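You operate a simulated robot arm through the tools that you are given. There is no shell and no other tool. Be economical: measure what you need, move in short steps, check, and stop when the job is done.

You are at the controls of a simulated robot arm. One attempt, no reset.

JOB
Test the short white rack's purple stripe egg at 20 N and put it in the cup the screen names.
Fine: in the cream press, once, and leave the press on; egg undamaged; steel slide out again, green knob left at 20 N. Set down upright: what you pick out.

It is judged by the outcome, as a careful person would: the job done as asked, and still so three seconds after it is handed in. It fails if anything else is knocked over, pushed out of place, dropped, spilled or broken.

ROBOT AND FRAMES
A 6-joint arm with a two-finger parallel gripper, fixed in place. Base frame: the origin is at the foot of the arm, x ahead of it, y to its left, z up; the work surface is at about z = 0. Units: mm, degrees, N and s.
With the tool pointing down near the work surface it reaches from about 140 to 580 mm from the base axis. Its first joint turns from -66.0 to 66.0 degrees. Payload 2.1 kg.
The TCP is the grasp point between the finger pads, 30 mm short of the fingertips. In the tool frame z runs along the fingers and y along their closing line. Largest opening 94 mm; finger width 28, thickness 10; the body of the gripper, 50 by 96 mm, starts 55 mm behind the TCP.
Orientation is that of the tool frame in the base frame, as a unit quaternion [x, y, z, w]. With the fingers straight down and closing along the base's y, the tool's x points along the base's -x, its y along +y and its z along -z.

CONTROLS
- The arm moves only by the tool drive_tool. Its argument "increments" is a list of rows, each a list of 3 entries, a list of its own where there are three numbers: the shift along the tool's x, y, z in units of 20 mm (1.0 is 20 mm), then the turn, a rotation vector about the tool's x, y, z in units of 6 degrees (1.0 is 6 degrees), then the finger opening in mm, from 0 to 94. In form: [[[tx, ty, tz], [wx, wy, wz], fingers], ...]. A call has 1 to 12 rows; each row shifts and turns the commanded pose from where the row before left it, along the tool's axes as they then stand. A call with a number of a shift or a turn outside -1 to 1 is refused whole. Rows are played at 5 a second. More than 50 mm and 8.6 degrees between two rows, or a gripper value outside its range, and nothing of the call is played. Where a pose cannot be reached the arm comes as near as it can. A force on the tool above 40 N (or 10 N above the force at the start of the call, whichever is more), or a blocked arm, ends the call early, and 0.2 s more pass. Each finger travels about 72 mm/s and halts on what it meets, pressing with about 24 N; the grip force reading is that of the motor and also rises with nothing between the fingers. The clock runs only during rows and for 0.2 s after the last one: add rows that do not move to give the fingers time. The reply holds the time, the measured pose of the TCP, the force on the tool along the base axes, the opening and the grip force, in the units named above and with some noise, with the torque about the TCP (base axes, N m) and any sound that the robot's microphone picked up.
- Cameras (640 x 400 px; columns grow to the right, rows downward): "scene" is fixed at [72, -387.9, 489.7]; the picture's right is [0.58, -0.81, 0.00], its down [-0.41, -0.30, -0.86] and it looks along [0.70, 0.50, -0.51] (base axes); focal length 252 px, centre (320, 200). "wrist" rides on the gripper at [76, 14, -102] in the tool frame; the picture's right is [-0.18, 0.98, 0.00], its down [-0.75, -0.14, -0.64] and it looks along [-0.63, -0.12, 0.77] (tool axes); focal length 243 px, centre (320, 200). There is no depth. A picture from a camera that has moved, and an enlarged one, comes with that camera's place and axes in the base frame and with its lens.
- snapshot(camera): a new picture of that camera. No time passes.
- zoom(camera, box): a new picture of the part [left, top, right, bottom] of that camera's present view, enlarged. No time passes.
- sign_off(): hands the job in; it is judged then, once.

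Go step by step. Nothing tells you positions but the pictures and the camera data: compare them with the known pose of the tool, close in by small moves and look again before you grip or let go. The budget is 120 turns and 76 pictures, counting those below and the enlarged ones. Unless the task says otherwise, let go and move clear before handing in, and close with one line.

The tools are called after "Call:" by a JSON object that holds its "op" and its "data". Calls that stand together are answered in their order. drive_tool: Moves the arm, as the interface text tells. Its arguments: {"type":"object","properties":{"increments":{"type":"array"}},"required":["increments"]} The other tools are called the same way: snapshot (camera) takes a picture; zoom (camera, box) takes an enlarged picture of a part of a camera's view; sign_off () hands the job in.

At the start:

```text
time: 0.0
tool_pos: [357.8, -29.7, 318.0]
ee_rot: [0.0, 1.0, 0.0, 0.0]
contact_force: [0.0, 0.0, 0.4]
ft_torque: [0.03, 0.02, -0.01]
width: 94.2
gripper_force: 0.0
```

scene: 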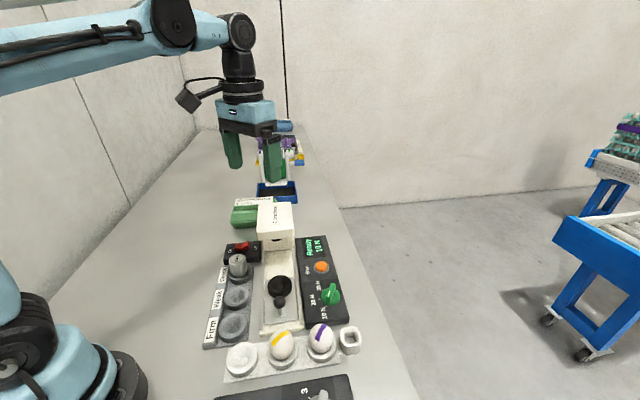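
wrist: 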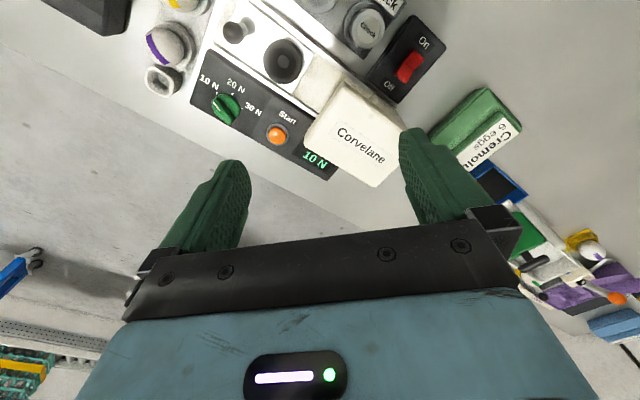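

I see a cream press with its panel (green knob, orange Start button), a rack of eggs in front and the cups on the left. I'll zoom in on these first.

Call:
{"op": "zoom", "data": {"camera": "scene", "box": [190, 190, 370, 302]}}

Call:
{"op": "zoom", "data": {"camera": "scene", "box": [190, 288, 370, 400]}}

Call:
{"op": "zoom", "data": {"camera": "wrist", "box": [120, 0, 460, 212]}}

Call:
{"op": "zoom", "data": {"camera": "scene", "box": [210, 110, 340, 210]}}

```text
3.56 times, centred on (280, 246) of scene
camera zoom: at [72.0, -387.9, 489.7], right [0.58, -0.81, 0.0], down [-0.41, -0.3, -0.86], along [0.7, 0.5, -0.51], focal length 898 px, centre (462, 36)
```

zoom: 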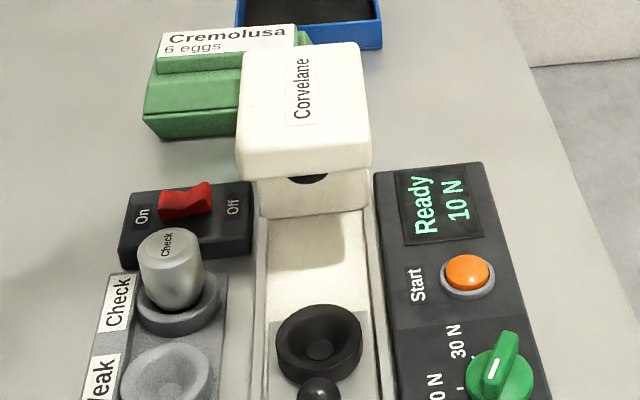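

```text
3.56 times, centred on (280, 344) of scene
camera zoom: at [72.0, -387.9, 489.7], right [0.58, -0.81, 0.0], down [-0.41, -0.3, -0.86], along [0.7, 0.5, -0.51], focal length 898 px, centre (462, -312)
```

zoom: 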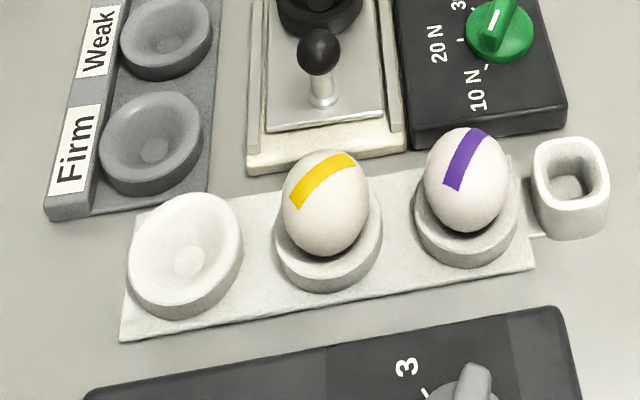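

```text
1.88 times, centred on (290, 106) of wrist
camera zoom: at [281.6, -14.7, 420.8], right [0.18, 0.98, 0.0], down [0.75, -0.14, 0.64], along [0.63, -0.12, -0.77], focal length 457 px, centre (376, 377)
```

zoom: 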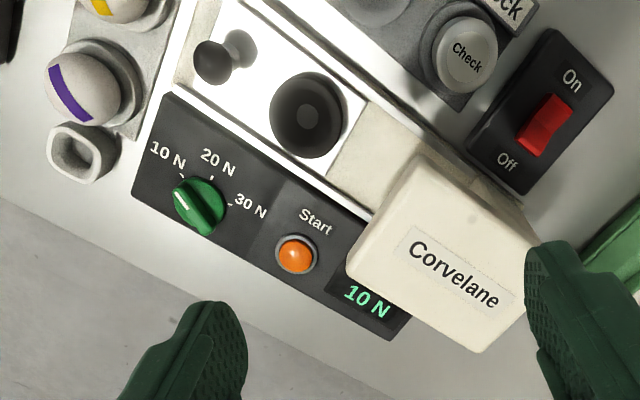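

```text
4.00 times, centred on (275, 160) of scene
camera zoom: at [72.0, -387.9, 489.7], right [0.58, -0.81, 0.0], down [-0.41, -0.3, -0.86], along [0.7, 0.5, -0.51], focal length 1010 px, centre (500, 360)
```

zoom: 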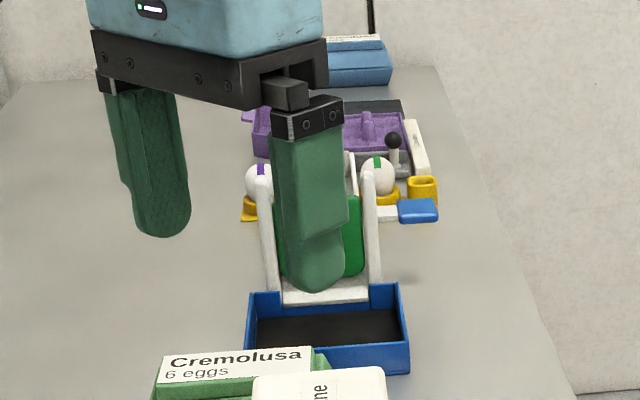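

The front white rack holds the yellow egg and the purple egg (near x=286, y=-238). The press slide lies on a 45° line with its cup near (330,-94), and the screen reads Ready at 10 N. First I'll move above the green knob for a closer look.

Call:
{"op": "drive_tool", "data": {"increments": [[[-0.19, -1, 0.69], [0, 0, 0], 94], [[-0.19, -1, 0.69], [0, 0, 0], 94], [[-0.19, -1, 0.69], [0, 0, 0], 94], [[-0.19, -1, 0.69], [0, 0, 0], 94], [[-0.19, -1, 0.69], [0, 0, 0], 94], [[-0.19, -1, 0.69], [0, 0, 0], 94], [[-0.19, -1, 0.69], [0, 0, 0], 94], [[-0.19, -1, 0.69], [0, 0, 0], 94], [[0, 0, 0], [0, 0, 0], 94]]}}

Call:
{"op": "snapshot", "data": {"camera": "wrist"}}

Call:
{"op": "snapshot", "data": {"camera": "scene"}}

```text
time: 2.0
tool_pos: [387.5, -190.5, 207.9]
ee_rot: [0.0, 1.0, -0.001, 0.0]
contact_force: [0.0, -0.9, 0.2]
ft_torque: [0.01, -0.02, 0.01]
width: 93.8
gripper_force: 0.1
```

```text
69 pictures are left
camera wrist: at [312.1, -175.1, 310.4], right [0.18, 0.98, 0.0], down [0.75, -0.14, 0.64], along [0.63, -0.12, -0.77], focal length 243 px, centre (320, 200)
```

wrist: 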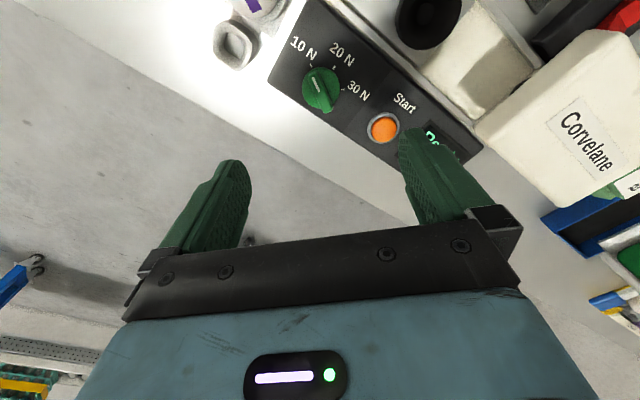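

```text
68 pictures are left
```

scene: 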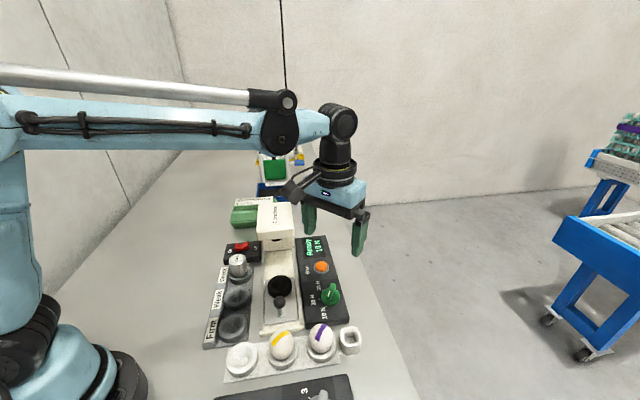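

Call:
{"op": "zoom", "data": {"camera": "wrist", "box": [240, 20, 460, 158]}}

Call:
{"op": "zoom", "data": {"camera": "scene", "box": [280, 240, 370, 330]}}

```text
2.90 times, centred on (350, 89) of wrist
camera zoom: at [312.1, -175.1, 310.4], right [0.18, 0.98, 0.0], down [0.75, -0.14, 0.64], along [0.63, -0.12, -0.77], focal length 703 px, centre (233, 522)
```

zoom: 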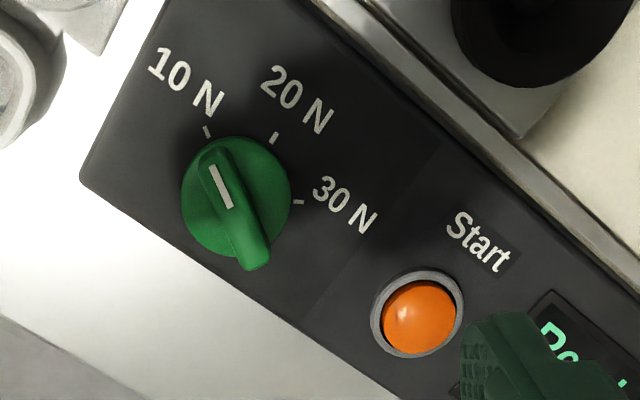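

```text
4.44 times, centred on (325, 285) of scene
camera zoom: at [71.9, -387.9, 489.7], right [0.58, -0.81, 0.0], down [-0.41, -0.3, -0.86], along [0.7, 0.5, -0.51], focal length 1122 px, centre (298, -178)
```

zoom: 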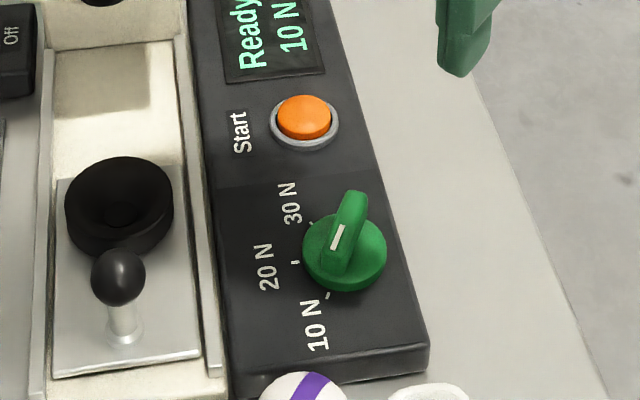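

The knob sits at about (388,-188) with its ridge top near z=40, pointing to 10 N along about 195°; the 20 N mark is at about 135°. I'll turn the tool to straddle the ridge and lower it.

Call:
{"op": "drive_tool", "data": {"increments": [[[0, 0.06, 0.9], [0, 0, -0.833], 50], [[0, 0.06, 0.9], [0, 0, -0.833], 50], [[0, 0, 0.9], [0, 0, -0.834], 50], [[0, 0, 0.9], [0, 0, 0], 50], [[0, 0, 0.9], [0, 0, 0], 50], [[0, 0, 0.9], [0, 0, 0], 50], [[0, 0, 0], [0, 0, 0], 50]]}}

Call:
{"op": "snapshot", "data": {"camera": "wrist"}}

Call:
{"op": "zoom", "data": {"camera": "scene", "box": [270, 200, 410, 340]}}

```text
time: 3.6
tool_pos: [387.7, -186.5, 100.0]
ee_rot: [-0.13, 0.991, -0.001, 0.0]
contact_force: [-0.2, 0.0, -0.3]
ft_torque: [-0.01, 0.01, -0.02]
width: 50.0
gripper_force: 0.1
```

```text
65 pictures are left
camera wrist: at [310.4, -192.1, 202.1], right [-0.08, 1.0, 0.0], down [0.76, 0.06, 0.64], along [0.64, 0.05, -0.77], focal length 243 px, centre (320, 200)
```

wrist: 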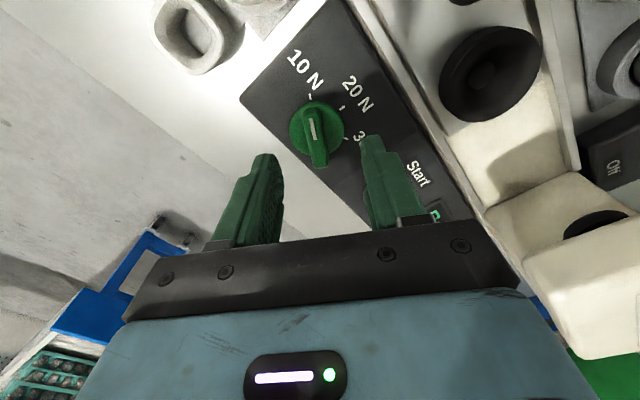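

```text
2.86 times, centred on (340, 270) of scene
camera zoom: at [71.9, -387.9, 489.7], right [0.58, -0.81, 0.0], down [-0.41, -0.3, -0.86], along [0.7, 0.5, -0.51], focal length 722 px, centre (263, 0)
```

zoom: 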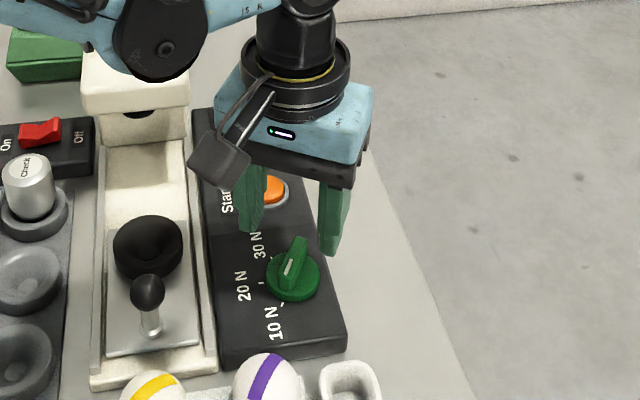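

The fingers straddle the ridge. I'll go down and close on it.

Call:
{"op": "drive_tool", "data": {"increments": [[[0, -0.05, 0.6], [0, 0, 0], 50], [[0, 0, 0.6], [0, 0, 0], 50], [[0, 0, 0.6], [0, 0, 0], 50], [[0, 0, 0], [0, 0, 0], 50]]}}

Call:
{"op": "snapshot", "data": {"camera": "wrist"}}

Call:
{"op": "zoom", "data": {"camera": "scene", "box": [280, 220, 380, 320]}}

```text
time: 4.6
tool_pos: [389.0, -189.4, 63.9]
ee_rot: [-0.13, 0.992, 0.0, 0.001]
contact_force: [0.5, 0.7, -0.7]
ft_torque: [0.04, -0.02, 0.02]
width: 50.2
gripper_force: 0.1
```

```text
63 pictures are left
camera wrist: at [310.7, -193.6, 166.3], right [-0.08, 1.0, 0.0], down [0.76, 0.06, 0.64], along [0.64, 0.05, -0.77], focal length 243 px, centre (320, 200)
```

wrist: 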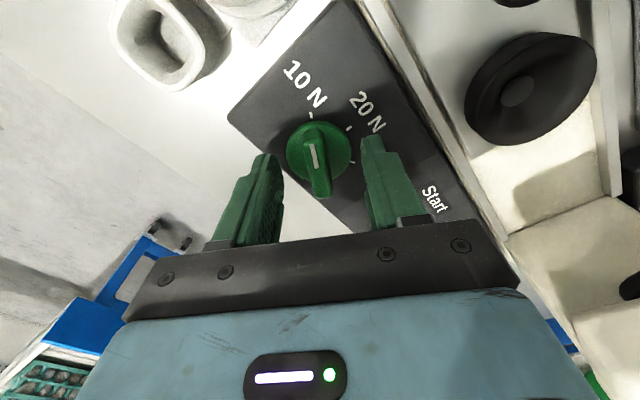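

```text
4.00 times, centred on (330, 270) of scene
camera zoom: at [71.9, -387.9, 489.7], right [0.58, -0.81, 0.0], down [-0.41, -0.3, -0.86], along [0.7, 0.5, -0.51], focal length 1010 px, centre (280, -80)
```

zoom: 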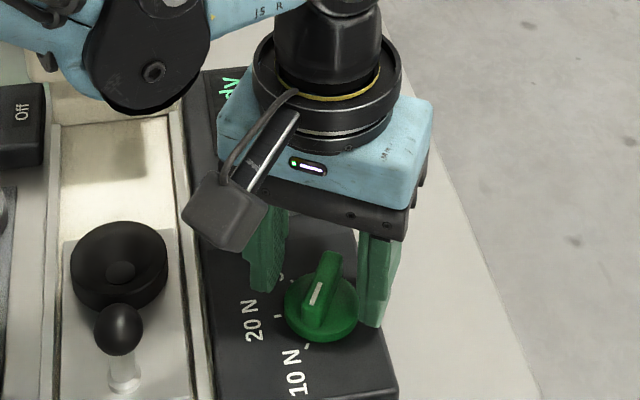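

Call:
{"op": "drive_tool", "data": {"increments": [[[0, 0, 0.1], [0, 0, 0], 30], [[0, 0, 0], [0, 0, 0], 20], [[0, 0, 0], [0, 0, 0], 14], [[0, 0, 0], [0, 0, 0], 8], [[0, 0, 0], [0, 0, 0], 6], [[0, 0, 0], [0, 0, 0], 6]]}}

Call:
{"op": "snapshot", "data": {"camera": "wrist"}}

```text
time: 6.0
tool_pos: [388.2, -190.7, 61.0]
ee_rot: [-0.13, 0.992, -0.002, 0.0]
contact_force: [7.5, -13.5, -4.9]
ft_torque: [-0.1, 0.01, -0.01]
width: 12.1
gripper_force: 44.8
```

```text
61 pictures are left
camera wrist: at [310.8, -194.2, 164.5], right [-0.08, 1.0, 0.0], down [0.76, 0.06, 0.64], along [0.64, 0.05, -0.77], focal length 243 px, centre (320, 200)
```

wrist: 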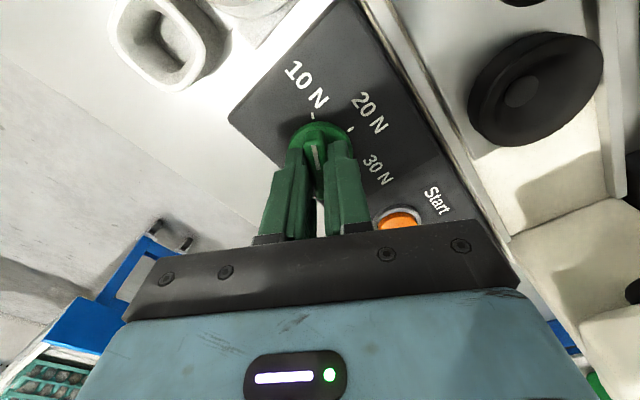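

The ridge is gripped, 12 mm wide. I'll turn it clockwise toward 20 N, watching the force.

Call:
{"op": "drive_tool", "data": {"increments": [[[0, -0.06, 0], [0, 0, 0], 8], [[0, 0, 0], [0, 0, 0.7], 8], [[0, 0, 0], [0, 0, 0.7], 8], [[0, 0, 0], [0, 0, 0.7], 8], [[0, 0, 0], [0, 0, 0.7], 8], [[0, 0, 0], [0, 0, 0.7], 8]]}}

Call:
{"op": "snapshot", "data": {"camera": "wrist"}}

```text
time: 7.4
tool_pos: [387.7, -189.6, 62.1]
ee_rot: [0.052, 0.999, 0.001, -0.002]
contact_force: [-9.1, 3.0, 0.5]
ft_torque: [-0.06, -0.73, -0.01]
width: 12.2
gripper_force: 45.2
```

```text
60 pictures are left
camera wrist: at [314.3, -166.5, 164.7], right [0.29, 0.96, 0.0], down [0.74, -0.22, 0.64], along [0.61, -0.18, -0.77], focal length 243 px, centre (320, 200)
```

wrist: 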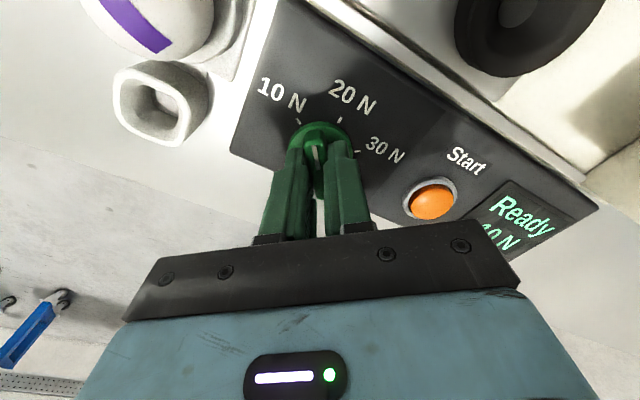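

Call:
{"op": "drive_tool", "data": {"increments": [[[0.06, 0, 0], [0, 0, 0.9], 8], [[0, 0, 0], [0, 0, 0.9], 8], [[0, 0, 0], [0, 0, 0.9], 8], [[0, 0, 0], [0, 0, 0.9], 8], [[0, 0, 0], [0, 0, 0.9], 8], [[0, 0, 0], [0, 0, 0.9], 8], [[0, 0, 0], [0, 0, 0.9], 8], [[0, 0, 0], [0, 0, 0], 8]]}}

Call:
{"op": "snapshot", "data": {"camera": "wrist"}}

```text
time: 9.2
tool_pos: [388.3, -189.8, 61.0]
ee_rot: [0.373, 0.928, 0.001, 0.001]
contact_force: [14.8, 10.4, 14.4]
ft_torque: [-0.72, -1.17, -0.02]
width: 12.2
gripper_force: 45.4
```

```text
59 pictures are left
camera wrist: at [343.0, -125.2, 164.4], right [0.81, 0.58, 0.0], down [0.44, -0.62, 0.64], along [0.38, -0.52, -0.77], focal length 243 px, centre (320, 200)
```

wrist: 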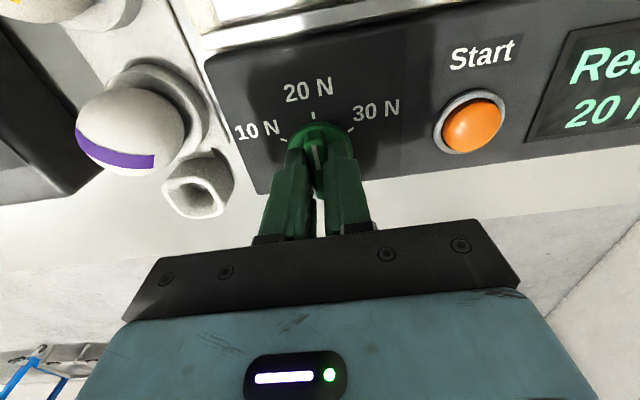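

The screen now shows 20 N. I'll release the knob and lift.

Call:
{"op": "drive_tool", "data": {"increments": [[[0, 0, 0], [0, 0, 0.2], 8], [[0, 0, 0], [0, 0, 0], 16], [[0, 0, 0], [0, 0, 0], 40], [[0, 0, 0], [0, 0, 0], 50], [[0, 0, -0.9], [0, 0, 0], 50], [[0, 0, -1], [0, 0, 0], 50], [[0, 0, -1], [0, 0, 0], 60], [[0, 0, -1], [0, 0, 0], 70], [[0, 0, -1], [0, 0, 0], 70], [[0, 0, 0], [0, 0, 0], 70]]}}

Call:
{"op": "snapshot", "data": {"camera": "wrist"}}

Call:
{"op": "snapshot", "data": {"camera": "scene"}}

```text
time: 11.4
tool_pos: [388.1, -189.2, 160.0]
ee_rot: [0.382, 0.924, 0.0, 0.0]
contact_force: [0.1, 0.3, 0.0]
ft_torque: [0.0, -0.01, 0.0]
width: 69.7
gripper_force: 0.1
```

```text
58 pictures are left
camera wrist: at [343.8, -124.4, 262.8], right [0.83, 0.56, 0.0], down [0.43, -0.63, 0.64], along [0.36, -0.53, -0.77], focal length 243 px, centre (320, 200)
```

wrist: 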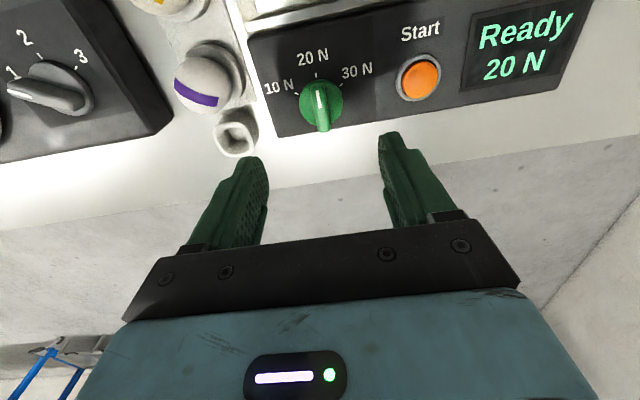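

```text
57 pictures are left
```

scene: 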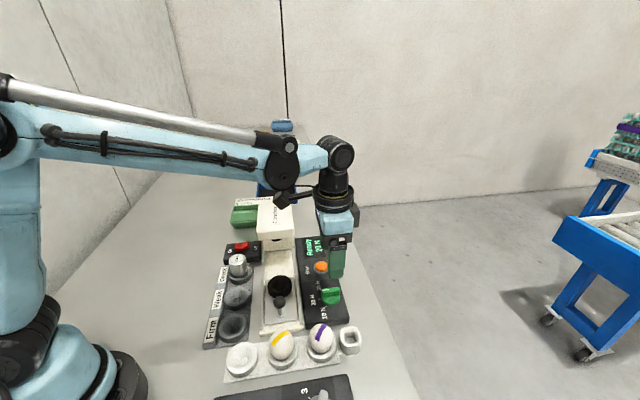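

The knob is at 20 N. The purple egg is near (293,-230), so I'll move above it.

Call:
{"op": "drive_tool", "data": {"increments": [[[0.382, -0.962, 0], [0, 0, 0], 80], [[0.382, -0.962, 0], [0, 0, 0], 80], [[0.382, -0.962, 0], [0, 0, 0], 80], [[0.382, -0.962, 0], [0, 0, 0], 80], [[0.382, -0.962, 0], [0, 0, 0], 80], [[0, 0, 0], [0, 0, 0], 80]]}}

Call:
{"op": "snapshot", "data": {"camera": "wrist"}}

Call:
{"op": "zoom", "data": {"camera": "scene", "box": [230, 260, 390, 380]}}

```text
time: 12.8
tool_pos: [292.6, -230.2, 160.8]
ee_rot: [0.383, 0.924, 0.0, 0.0]
contact_force: [0.8, 0.3, 0.0]
ft_torque: [-0.03, 0.01, -0.01]
width: 80.0
gripper_force: 0.1
```

```text
56 pictures are left
camera wrist: at [248.4, -165.8, 262.4], right [0.83, 0.56, 0.0], down [0.43, -0.63, 0.64], along [0.36, -0.53, -0.77], focal length 243 px, centre (320, 200)
```

wrist: 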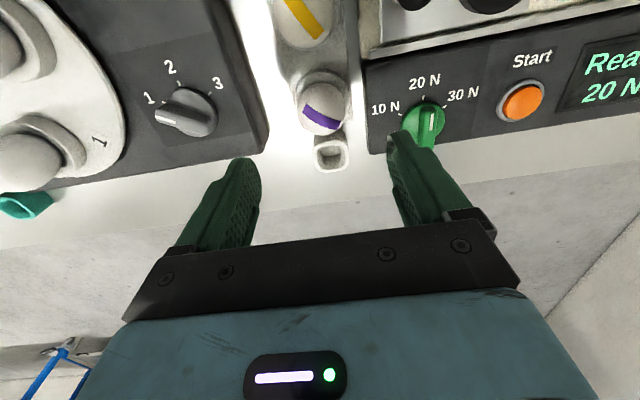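

```text
3.33 times, centred on (310, 320) of scene
camera zoom: at [71.9, -387.9, 489.7], right [0.58, -0.81, 0.0], down [-0.41, -0.3, -0.86], along [0.7, 0.5, -0.51], focal length 842 px, centre (353, -200)
```

zoom: 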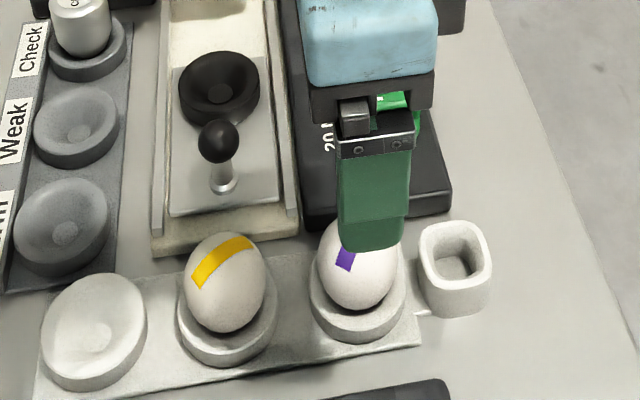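

I estimate the egg at about (291.5,-227.5), centre height near 37. I'll come down to z=100 and look again.

Call:
{"op": "drive_tool", "data": {"increments": [[[0.13, 0.05, 0.75], [0, 0, 0], 70], [[0, 0, 0.75], [0, 0, 0], 70], [[0, 0, 0.75], [0, 0, 0], 70], [[0, 0, 0.75], [0, 0, 0], 70], [[0, 0, 0], [0, 0, 0], 70]]}}

Call:
{"op": "snapshot", "data": {"camera": "wrist"}}

Call:
{"op": "zoom", "data": {"camera": "scene", "box": [250, 260, 410, 380]}}

```text
time: 14.0
tool_pos: [290.8, -227.9, 100.5]
ee_rot: [0.382, 0.924, 0.0, 0.0]
contact_force: [0.1, 0.0, 0.5]
ft_torque: [-0.03, 0.0, 0.03]
width: 70.2
gripper_force: 0.0
```

```text
54 pictures are left
camera wrist: at [247.1, -163.5, 202.0], right [0.83, 0.56, 0.0], down [0.43, -0.63, 0.64], along [0.36, -0.53, -0.77], focal length 243 px, centre (320, 200)
```

wrist: 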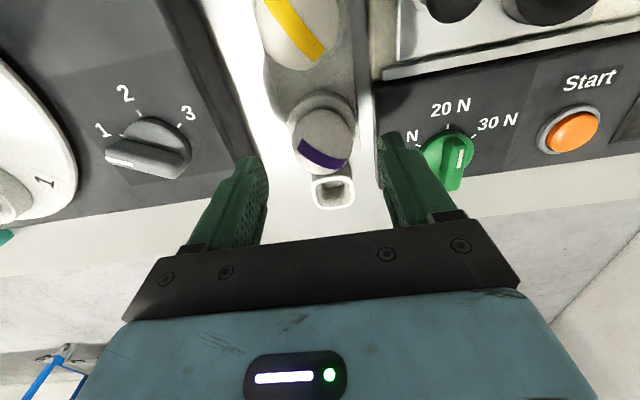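

```text
3.33 times, centred on (330, 320) of scene
camera zoom: at [71.9, -387.9, 489.7], right [0.58, -0.81, 0.0], down [-0.41, -0.3, -0.86], along [0.7, 0.5, -0.51], focal length 842 px, centre (287, -200)
```

zoom: 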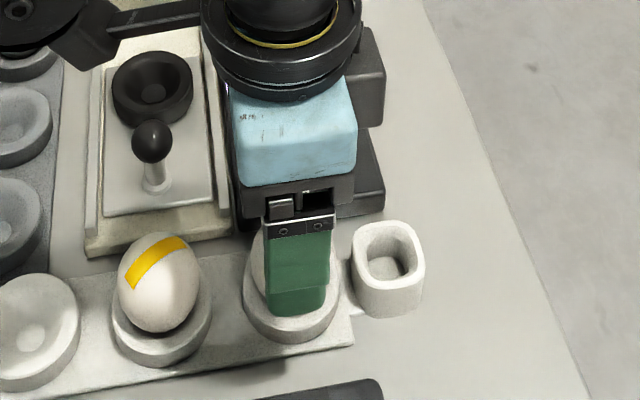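

Call:
{"op": "drive_tool", "data": {"increments": [[[0, 0.17, 0], [0, 0, 0], 68], [[0, 0, 0.75], [0, 0, 0], 66], [[0, 0, 0.75], [0, 0, 0], 66], [[0, 0, 0], [0, 0, 0], 66]]}}

Call:
{"op": "snapshot", "data": {"camera": "wrist"}}

Call:
{"op": "zoom", "data": {"camera": "scene", "box": [270, 280, 370, 370]}}

```text
time: 15.0
tool_pos: [293.9, -224.9, 70.4]
ee_rot: [0.383, 0.924, 0.001, 0.001]
contact_force: [1.3, 0.1, 0.9]
ft_torque: [0.01, 0.0, 0.02]
width: 66.1
gripper_force: 0.1
```

```text
52 pictures are left
camera wrist: at [250.2, -160.4, 172.0], right [0.83, 0.56, 0.0], down [0.43, -0.63, 0.64], along [0.36, -0.53, -0.77], focal length 243 px, centre (320, 200)
```

wrist: 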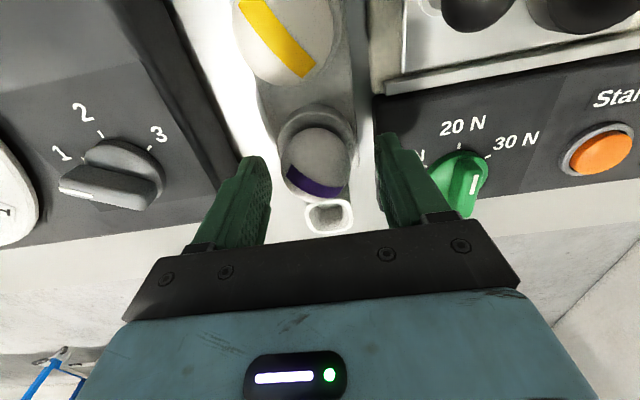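

```text
4.44 times, centred on (320, 325) of scene
camera zoom: at [71.9, -387.9, 489.7], right [0.58, -0.81, 0.0], down [-0.41, -0.3, -0.86], along [0.7, 0.5, -0.51], focal length 1122 px, centre (320, -356)
```

zoom: 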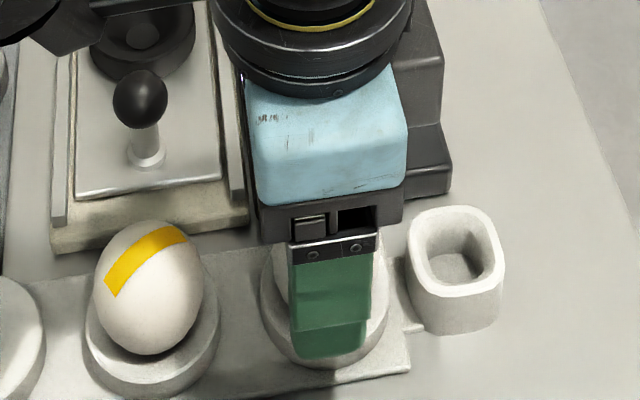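

Centred closely. I'll descend to z=55 and close gently.

Call:
{"op": "drive_tool", "data": {"increments": [[[-0.12, 0, 0.4], [0, 0, 0], 60], [[0, 0, 0.4], [0, 0, 0], 60], [[0, 0, 0], [0, 0, 0], 56], [[0, 0, 0], [0, 0, 0], 52], [[0, 0, 0], [0, 0, 0], 49], [[0, 0, 0], [0, 0, 0], 47], [[0, 0, 0], [0, 0, 0], 47]]}}

Call:
{"op": "snapshot", "data": {"camera": "wrist"}}

```text
time: 16.6
tool_pos: [294.7, -227.1, 54.2]
ee_rot: [0.383, 0.924, -0.001, -0.001]
contact_force: [-0.8, -0.5, 0.1]
ft_torque: [0.01, -0.03, -0.02]
width: 47.4
gripper_force: 0.5
```

```text
50 pictures are left
camera wrist: at [251.5, -162.4, 156.4], right [0.83, 0.56, 0.0], down [0.43, -0.63, 0.64], along [0.36, -0.53, -0.77], focal length 243 px, centre (320, 200)
```

wrist: 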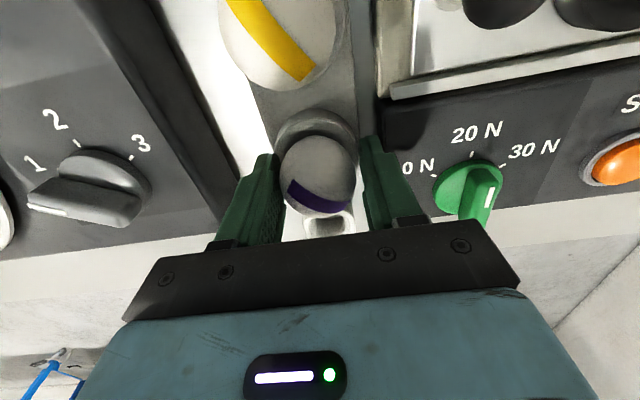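

Call:
{"op": "drive_tool", "data": {"increments": [[[0, 0, 0], [0, 0, 0], 45.5], [[0, 0, 0], [0, 0, 0], 44], [[0, 0, 0], [0, 0, 0], 43], [[0, 0, 0], [0, 0, 0], 43]]}}

```text
time: 17.6
tool_pos: [295.1, -227.4, 54.2]
ee_rot: [0.383, 0.924, 0.0, 0.0]
contact_force: [-2.1, -2.1, 0.7]
ft_torque: [-0.04, 0.04, 0.01]
width: 44.9
gripper_force: 1.5
```

Call:
{"op": "drive_tool", "data": {"increments": [[[0, -0.06, 0], [0, 0, 0], 43], [[0, 0, 0], [0, 0, 0], 42], [[0, 0, 0], [0, 0, 0], 41], [[0, 0, 0], [0, 0, 0], 41]]}}

Call:
{"op": "snapshot", "data": {"camera": "wrist"}}

```text
time: 18.6
tool_pos: [294.3, -227.5, 54.2]
ee_rot: [0.383, 0.924, -0.001, 0.0]
contact_force: [-0.5, -0.1, -0.5]
ft_torque: [0.02, 0.0, -0.02]
width: 42.7
gripper_force: 9.1
```

```text
49 pictures are left
camera wrist: at [250.8, -163.2, 156.3], right [0.83, 0.56, 0.0], down [0.43, -0.63, 0.64], along [0.36, -0.53, -0.77], focal length 243 px, centre (320, 200)
```

wrist: 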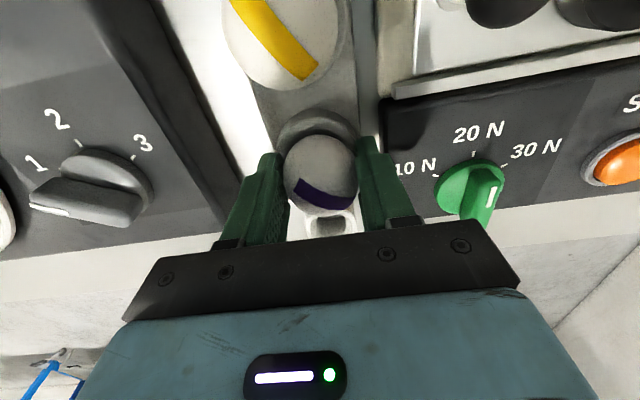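

Gripped at 42.7 mm with about 9 N. I'll lift slowly.

Call:
{"op": "drive_tool", "data": {"increments": [[[0, 0, -0.3], [0, 0, 0], 41], [[0, 0, -0.5], [0, 0, 0], 41], [[0, 0, -0.8], [0, 0, 0], 41], [[0, 0, -1], [0, 0, 0], 41], [[0, 0, -1], [0, 0, 0], 41], [[0, 0, -1], [0, 0, 0], 41], [[0, 0, 0], [0, 0, 0], 41]]}}

Call:
{"op": "snapshot", "data": {"camera": "wrist"}}

Call:
{"op": "snapshot", "data": {"camera": "scene"}}

```text
time: 20.2
tool_pos: [295.1, -228.6, 145.7]
ee_rot: [0.383, 0.924, 0.0, 0.0]
contact_force: [0.4, -0.8, 0.6]
ft_torque: [0.02, 0.0, -0.01]
width: 41.2
gripper_force: 0.1
```

```text
48 pictures are left
camera wrist: at [251.4, -163.5, 248.8], right [0.83, 0.56, 0.0], down [0.43, -0.63, 0.64], along [0.36, -0.53, -0.77], focal length 243 px, centre (320, 200)
```

wrist: 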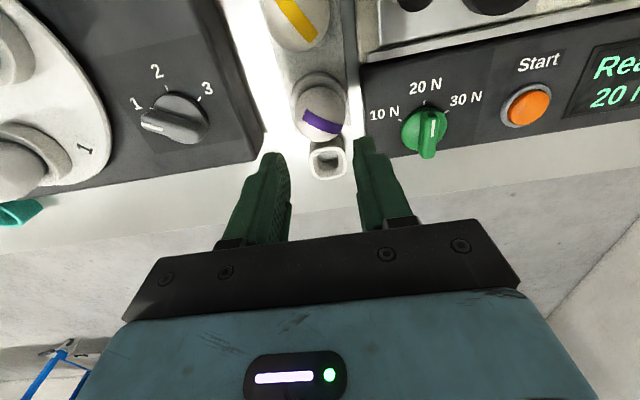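

```text
47 pictures are left
```

scene: 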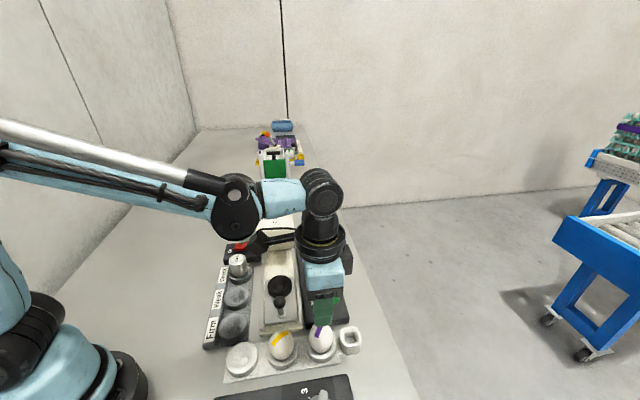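

The egg slipped out and is still standing in its cup, so my grip was too high and too light. I'll look closely at the egg and the rim before trying again.

Call:
{"op": "zoom", "data": {"camera": "scene", "box": [290, 310, 370, 370]}}

Call:
{"op": "zoom", "data": {"camera": "wrist", "box": [240, 50, 400, 190]}}

```text
6.67 times, centred on (330, 340) of scene
camera zoom: at [72.0, -387.9, 489.7], right [0.58, -0.81, 0.0], down [-0.41, -0.3, -0.86], along [0.7, 0.5, -0.51], focal length 1683 px, centre (253, -733)
```

zoom: 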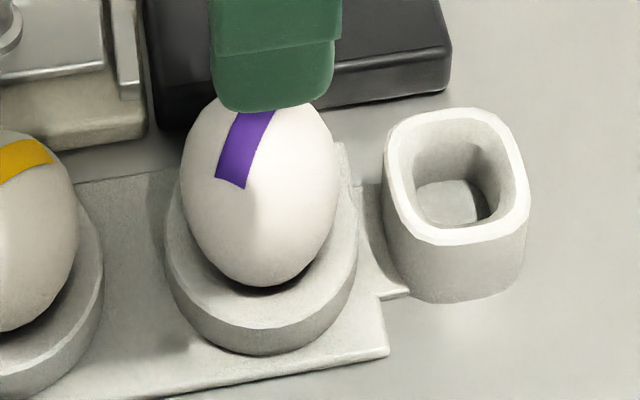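

```text
2.86 times, centred on (320, 120) of wrist
camera zoom: at [251.4, -163.5, 248.8], right [0.83, 0.56, 0.0], down [0.43, -0.63, 0.64], along [0.36, -0.53, -0.77], focal length 693 px, centre (320, 429)
```

zoom: 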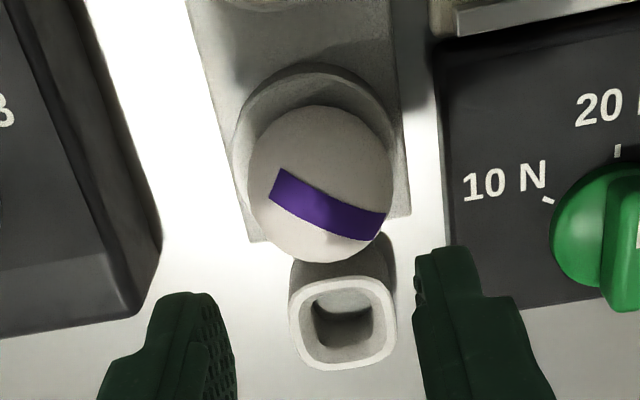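

The egg is upright and centred under the tool, about 43 mm wide with its equator near z=38. The alignment was fine, so I'll grip slightly lower and a little firmer.

Call:
{"op": "drive_tool", "data": {"increments": [[[0, 0, 0.9], [0, 0, 0], 60], [[0, 0, 0.9], [0, 0, 0], 60], [[0, 0, 0.9], [0, 0, 0], 60], [[0, 0, 0.9], [0, 0, 0], 60], [[0, 0, 0.6], [0, 0, 0], 60], [[0, 0, 0.5], [0, 0, 0], 60], [[0, 0, 0], [0, 0, 0], 54], [[0, 0, 0], [0, 0, 0], 48], [[0, 0, 0], [0, 0, 0], 44], [[0, 0, 0], [0, 0, 0], 41], [[0, 0, 0], [0, 0, 0], 39], [[0, 0, 0], [0, 0, 0], 39]]}}

Call:
{"op": "drive_tool", "data": {"increments": [[[0, 0, 0], [0, 0, 0], 39], [[0, 0, 0], [0, 0, 0], 39]]}}

```text
time: 22.8
tool_pos: [295.7, -229.0, 50.2]
ee_rot: [0.383, 0.924, 0.0, 0.0]
contact_force: [1.1, 0.6, -0.5]
ft_torque: [0.0, -0.05, 0.01]
width: 42.7
gripper_force: 8.5
```

```text
time: 23.4
tool_pos: [294.3, -229.1, 51.3]
ee_rot: [0.383, 0.924, 0.0, 0.0]
contact_force: [0.4, -0.4, 0.1]
ft_torque: [0.0, 0.01, 0.0]
width: 43.0
gripper_force: 8.7
```

Call:
{"op": "drive_tool", "data": {"increments": [[[0, 0, -0.2], [0, 0, 0], 38], [[0, 0, -0.2], [0, 0, 0], 38], [[0, 0, -0.2], [0, 0, 0], 38], [[0, 0, 0], [0, 0, 0], 38]]}}

Call:
{"op": "snapshot", "data": {"camera": "wrist"}}

```text
time: 24.4
tool_pos: [294.9, -228.0, 64.0]
ee_rot: [0.382, 0.924, 0.0, -0.001]
contact_force: [0.5, -0.5, -0.8]
ft_torque: [0.0, 0.0, 0.02]
width: 42.8
gripper_force: 8.8
```

```text
44 pictures are left
camera wrist: at [251.0, -163.1, 166.5], right [0.83, 0.56, 0.0], down [0.43, -0.63, 0.64], along [0.36, -0.53, -0.77], focal length 243 px, centre (320, 200)
```

wrist: 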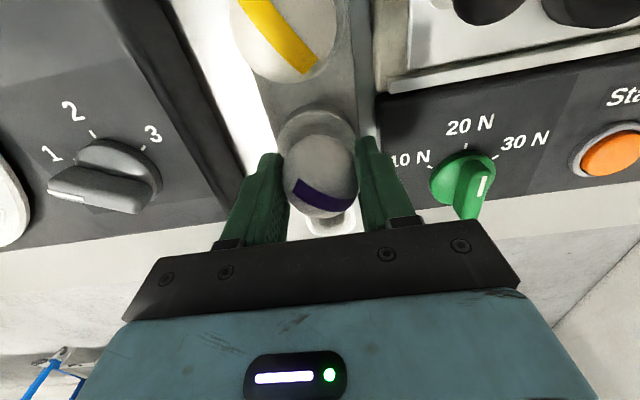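

The egg seems to be lifting this time. I'll keep going up and check.

Call:
{"op": "drive_tool", "data": {"increments": [[[0, 0, -0.3], [0, 0, 0], 38], [[0, 0, -0.5], [0, 0, 0], 38], [[0, 0, -0.6], [0, 0, 0], 38], [[0, 0, 0], [0, 0, 0], 38]]}}

Call:
{"op": "snapshot", "data": {"camera": "wrist"}}

Call:
{"op": "zoom", "data": {"camera": "scene", "box": [250, 240, 410, 370]}}

```text
time: 25.4
tool_pos: [294.4, -227.8, 91.8]
ee_rot: [0.383, 0.924, 0.0, 0.0]
contact_force: [-0.4, -0.6, -0.4]
ft_torque: [-0.03, -0.01, 0.01]
width: 43.2
gripper_force: 9.3
```

```text
43 pictures are left
camera wrist: at [251.0, -162.9, 194.9], right [0.83, 0.56, 0.0], down [0.43, -0.63, 0.64], along [0.36, -0.53, -0.77], focal length 243 px, centre (320, 200)
```

wrist: 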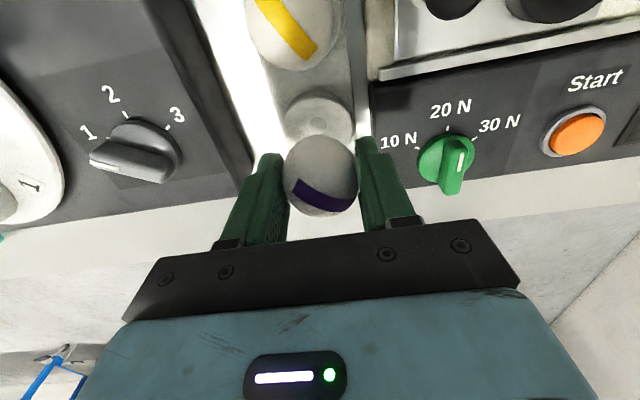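

```text
3.08 times, centred on (330, 305) of scene
camera zoom: at [72.0, -387.9, 489.7], right [0.58, -0.81, 0.0], down [-0.41, -0.3, -0.86], along [0.7, 0.5, -0.51], focal length 777 px, centre (289, -123)
```

zoom: 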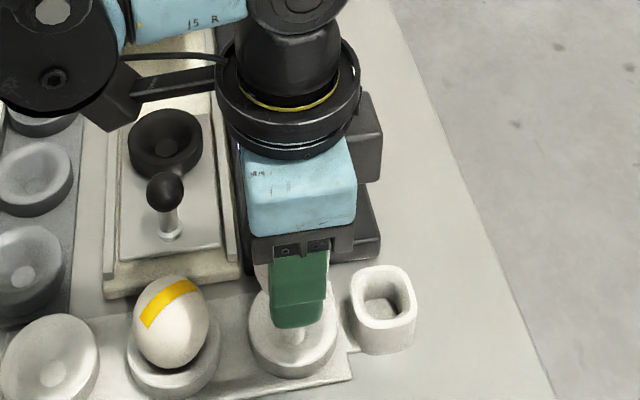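

The egg is held upright. I'll lift it and carry it over toward the press cup (about (339,-80)) at a safe height.

Call:
{"op": "drive_tool", "data": {"increments": [[[0, 0, -0.8], [0, 0, 0], 38], [[0, 0, -0.8], [0, 0, 0], 38], [[0, 0, -0.8], [0, 0, 0], 38], [[0.46, 0.85, -0.4], [0, 0, 0], 38], [[0.46, 0.85, -0.4], [0, 0, 0], 38], [[0.46, 0.85, -0.4], [0, 0, 0], 38], [[0.46, 0.85, -0.4], [0, 0, 0], 38], [[0.46, 0.85, 0], [0, 0, 0], 38], [[0.46, 0.85, 0], [0, 0, 0], 38], [[0, 0, 0], [0, 0, 0], 38]]}}

Call:
{"op": "drive_tool", "data": {"increments": [[[0, 0, 0], [0, 0, -1], 38], [[0, 0, 0], [0, 0, -1], 38], [[0, 0, 0], [0, 0, -1], 38], [[0, 0, 0], [0, 0, -1], 38], [[0, 0, 0], [0, 0, -1], 38], [[0, 0, 0], [0, 0, -1], 38], [[0, 0, 0], [0, 0, -1], 38], [[0, 0, 0], [0, 0, -1], 38], [[0, 0, 0], [0, 0, -1], 38], [[0, 0, 0], [0, 0, -1], 38], [[0, 0, 0], [0, 0, -1], 38], [[0, 0, 0], [0, 0, -1], 38]]}}

Call:
{"op": "drive_tool", "data": {"increments": [[[0, 0, 0], [0, 0, -1], 38], [[0, 0, 0], [0, 0, -1], 38], [[0, 0, 0], [0, 0, -1], 38], [[0, 0, 0], [0, 0, 0], 38]]}}

Call:
{"op": "snapshot", "data": {"camera": "wrist"}}

Call:
{"op": "snapshot", "data": {"camera": "scene"}}

```text
time: 27.6
tool_pos: [328.4, -116.6, 172.3]
ee_rot: [0.383, 0.924, -0.001, 0.0]
contact_force: [0.0, 0.0, -0.7]
ft_torque: [0.02, 0.05, 0.02]
width: 43.0
gripper_force: 9.0
```

```text
time: 30.2
tool_pos: [328.8, -116.3, 170.5]
ee_rot: [-0.234, 0.972, 0.0, -0.001]
contact_force: [-0.5, -0.2, -0.6]
ft_torque: [-0.03, -0.01, 0.0]
width: 42.9
gripper_force: 8.7
```

```text
time: 31.2
tool_pos: [327.4, -118.2, 171.4]
ee_rot: [-0.384, 0.923, 0.001, 0.0]
contact_force: [-0.9, 0.7, -1.2]
ft_torque: [-0.01, 0.0, 0.01]
width: 43.2
gripper_force: 9.1
```

```text
41 pictures are left
camera wrist: at [263.8, -160.2, 274.5], right [-0.57, 0.82, 0.0], down [0.63, 0.43, 0.64], along [0.53, 0.36, -0.77], focal length 243 px, centre (320, 200)
```

wrist: 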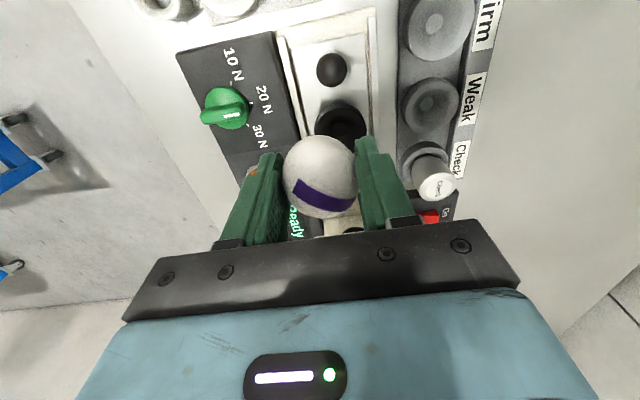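

```text
40 pictures are left
```

scene: 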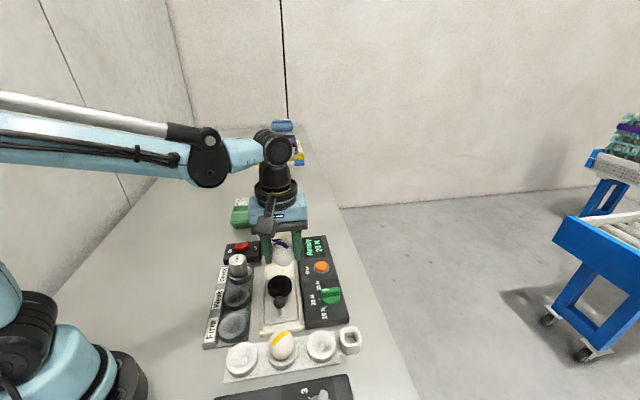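

I have the press cup at about (331,-88) and the ball at (295,-127). I'll move over the cup and come down partway.

Call:
{"op": "drive_tool", "data": {"increments": [[[-0.6, 0.46, 0], [0, 0, 0], 38], [[-0.59, 0.46, 0], [0, 0, 0], 38], [[0, 0, 0.8], [0, 0, 0], 38], [[0, 0, 0.8], [0, 0, 0], 38], [[0, 0, 0.8], [0, 0, 0], 38], [[0, 0, 0], [0, 0, 0], 38]]}}

Call:
{"op": "snapshot", "data": {"camera": "wrist"}}

Call:
{"op": "zoom", "data": {"camera": "scene", "box": [210, 200, 370, 330]}}

```text
time: 32.6
tool_pos: [331.7, -87.3, 122.6]
ee_rot: [-0.383, 0.924, 0.0, 0.0]
contact_force: [0.3, -0.5, -0.7]
ft_torque: [-0.01, -0.01, 0.02]
width: 42.8
gripper_force: 8.8
```

```text
39 pictures are left
camera wrist: at [267.8, -129.9, 226.3], right [-0.56, 0.83, 0.0], down [0.63, 0.43, 0.64], along [0.53, 0.36, -0.77], focal length 243 px, centre (320, 200)
```

wrist: 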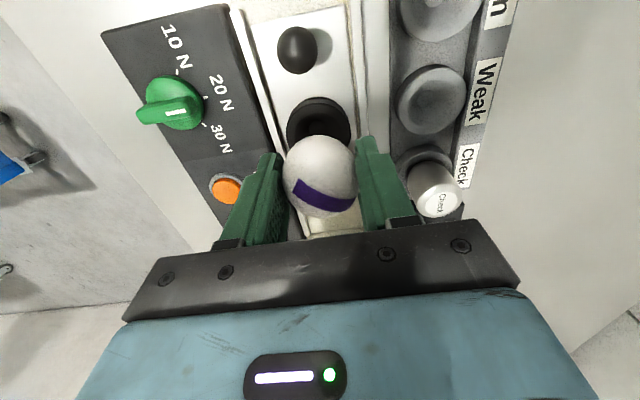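

```text
3.08 times, centred on (290, 265) of scene
camera zoom: at [72.0, -387.9, 489.7], right [0.58, -0.81, 0.0], down [-0.41, -0.3, -0.86], along [0.7, 0.5, -0.51], focal length 777 px, centre (412, 0)
```

zoom: 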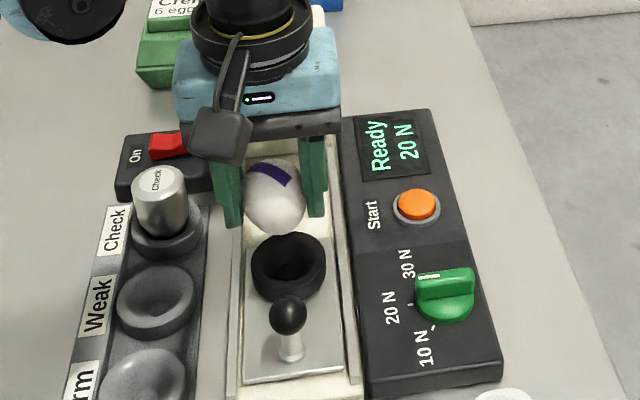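

Call:
{"op": "drive_tool", "data": {"increments": [[[-0.17, 0, 0.5], [0, 0, 0], 38], [[0, 0, 0.8], [0, 0, 0], 38], [[0, 0, 0.7], [0, 0, 0], 38], [[0, 0, 0], [0, 0, 0], 38]]}}

Call:
{"op": "snapshot", "data": {"camera": "wrist"}}

Call:
{"op": "zoom", "data": {"camera": "scene", "box": [240, 240, 340, 320]}}

```text
time: 33.6
tool_pos: [334.5, -84.6, 84.2]
ee_rot: [-0.383, 0.924, -0.001, 0.001]
contact_force: [-0.5, -0.2, -0.6]
ft_torque: [0.04, 0.01, 0.01]
width: 42.9
gripper_force: 8.8
```

```text
37 pictures are left
camera wrist: at [270.5, -127.5, 186.5], right [-0.56, 0.83, 0.0], down [0.63, 0.43, 0.64], along [0.53, 0.36, -0.77], focal length 243 px, centre (320, 200)
```

wrist: 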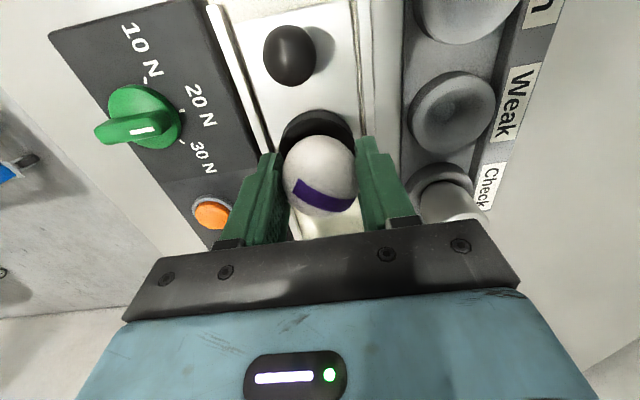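

```text
5.00 times, centred on (290, 280) of scene
camera zoom: at [72.0, -387.9, 489.7], right [0.58, -0.81, 0.0], down [-0.41, -0.3, -0.86], along [0.7, 0.5, -0.51], focal length 1262 px, centre (470, -200)
```

zoom: 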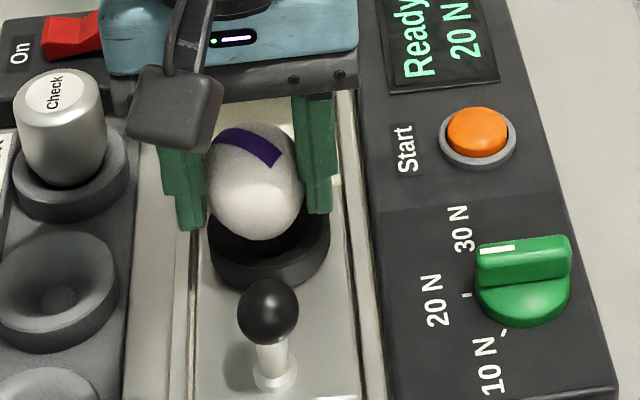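

Call:
{"op": "zoom", "data": {"camera": "wrist", "box": [240, 80, 400, 180]}}

```text
4.00 times, centred on (320, 130) of wrist
camera zoom: at [270.5, -127.5, 186.5], right [-0.56, 0.83, 0.0], down [0.63, 0.43, 0.64], along [0.53, 0.36, -0.77], focal length 970 px, centre (320, 480)
```

zoom: 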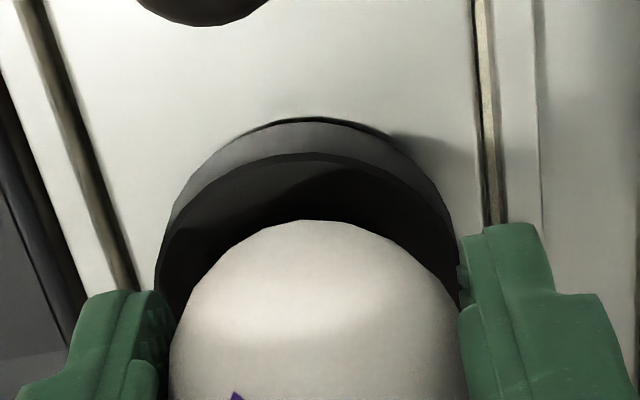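

The cup appears about 5.5 mm further along the slide and 3.5 mm to the right of the egg, so I'll correct for that.

Call:
{"op": "drive_tool", "data": {"increments": [[[-0.28, -0.18, 0], [0, 0, 0], 38], [[0, 0, 0], [0, 0, 0], 38]]}}

Call:
{"op": "zoom", "data": {"camera": "wrist", "box": [240, 80, 400, 180]}}

Call:
{"op": "zoom", "data": {"camera": "scene", "box": [240, 240, 340, 320]}}

```text
time: 34.2
tool_pos: [340.9, -83.8, 84.7]
ee_rot: [-0.383, 0.924, 0.001, 0.0]
contact_force: [-0.6, 0.7, -0.7]
ft_torque: [0.0, 0.01, 0.0]
width: 43.1
gripper_force: 9.5
```

```text
4.00 times, centred on (320, 130) of wrist
camera zoom: at [276.9, -126.0, 186.7], right [-0.56, 0.83, 0.0], down [0.63, 0.43, 0.64], along [0.53, 0.36, -0.77], focal length 970 px, centre (320, 480)
```

zoom: 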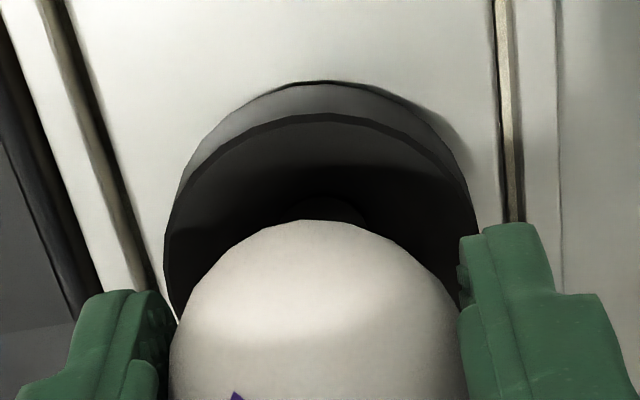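

```text
5.00 times, centred on (290, 280) of scene
camera zoom: at [72.0, -387.9, 489.7], right [0.58, -0.81, 0.0], down [-0.41, -0.3, -0.86], along [0.7, 0.5, -0.51], focal length 1262 px, centre (470, -200)
```

zoom: 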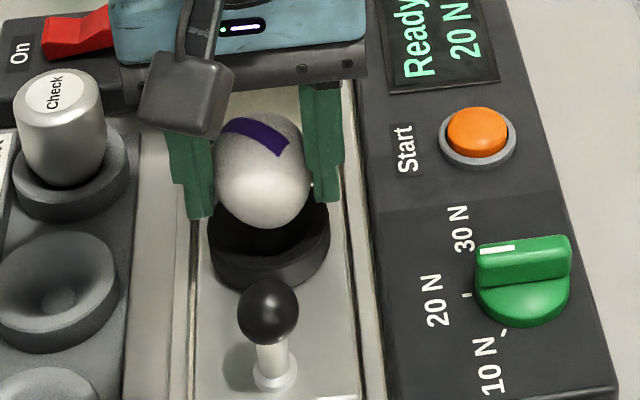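

It is well centred now. I'll lower in small steps, watching the vertical force.

Call:
{"op": "drive_tool", "data": {"increments": [[[0, 0, 0.15], [0, 0, 0], 38], [[0, 0, 0.15], [0, 0, 0], 38], [[0, 0, 0.1], [0, 0, 0], 38], [[0, 0, 0], [0, 0, 0], 38]]}}

Call:
{"op": "zoom", "data": {"camera": "scene", "box": [240, 240, 340, 320]}}

```text
time: 35.2
tool_pos: [341.6, -84.4, 75.5]
ee_rot: [-0.383, 0.924, 0.0, 0.0]
contact_force: [0.2, -0.3, -0.4]
ft_torque: [-0.02, 0.01, -0.01]
width: 43.1
gripper_force: 9.6
```

```text
5.00 times, centred on (290, 280) of scene
camera zoom: at [72.0, -387.9, 489.7], right [0.58, -0.81, 0.0], down [-0.41, -0.3, -0.86], along [0.7, 0.5, -0.51], focal length 1262 px, centre (470, -200)
```

zoom: 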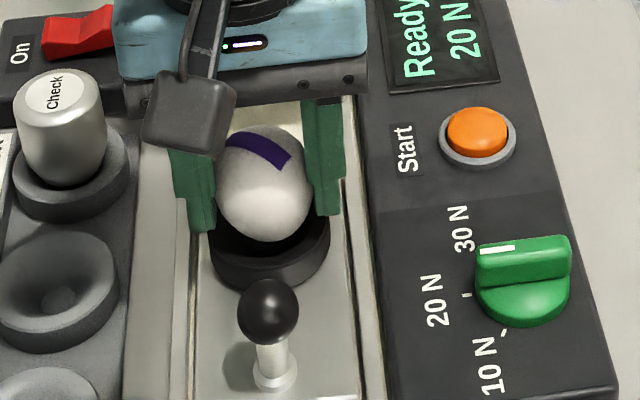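

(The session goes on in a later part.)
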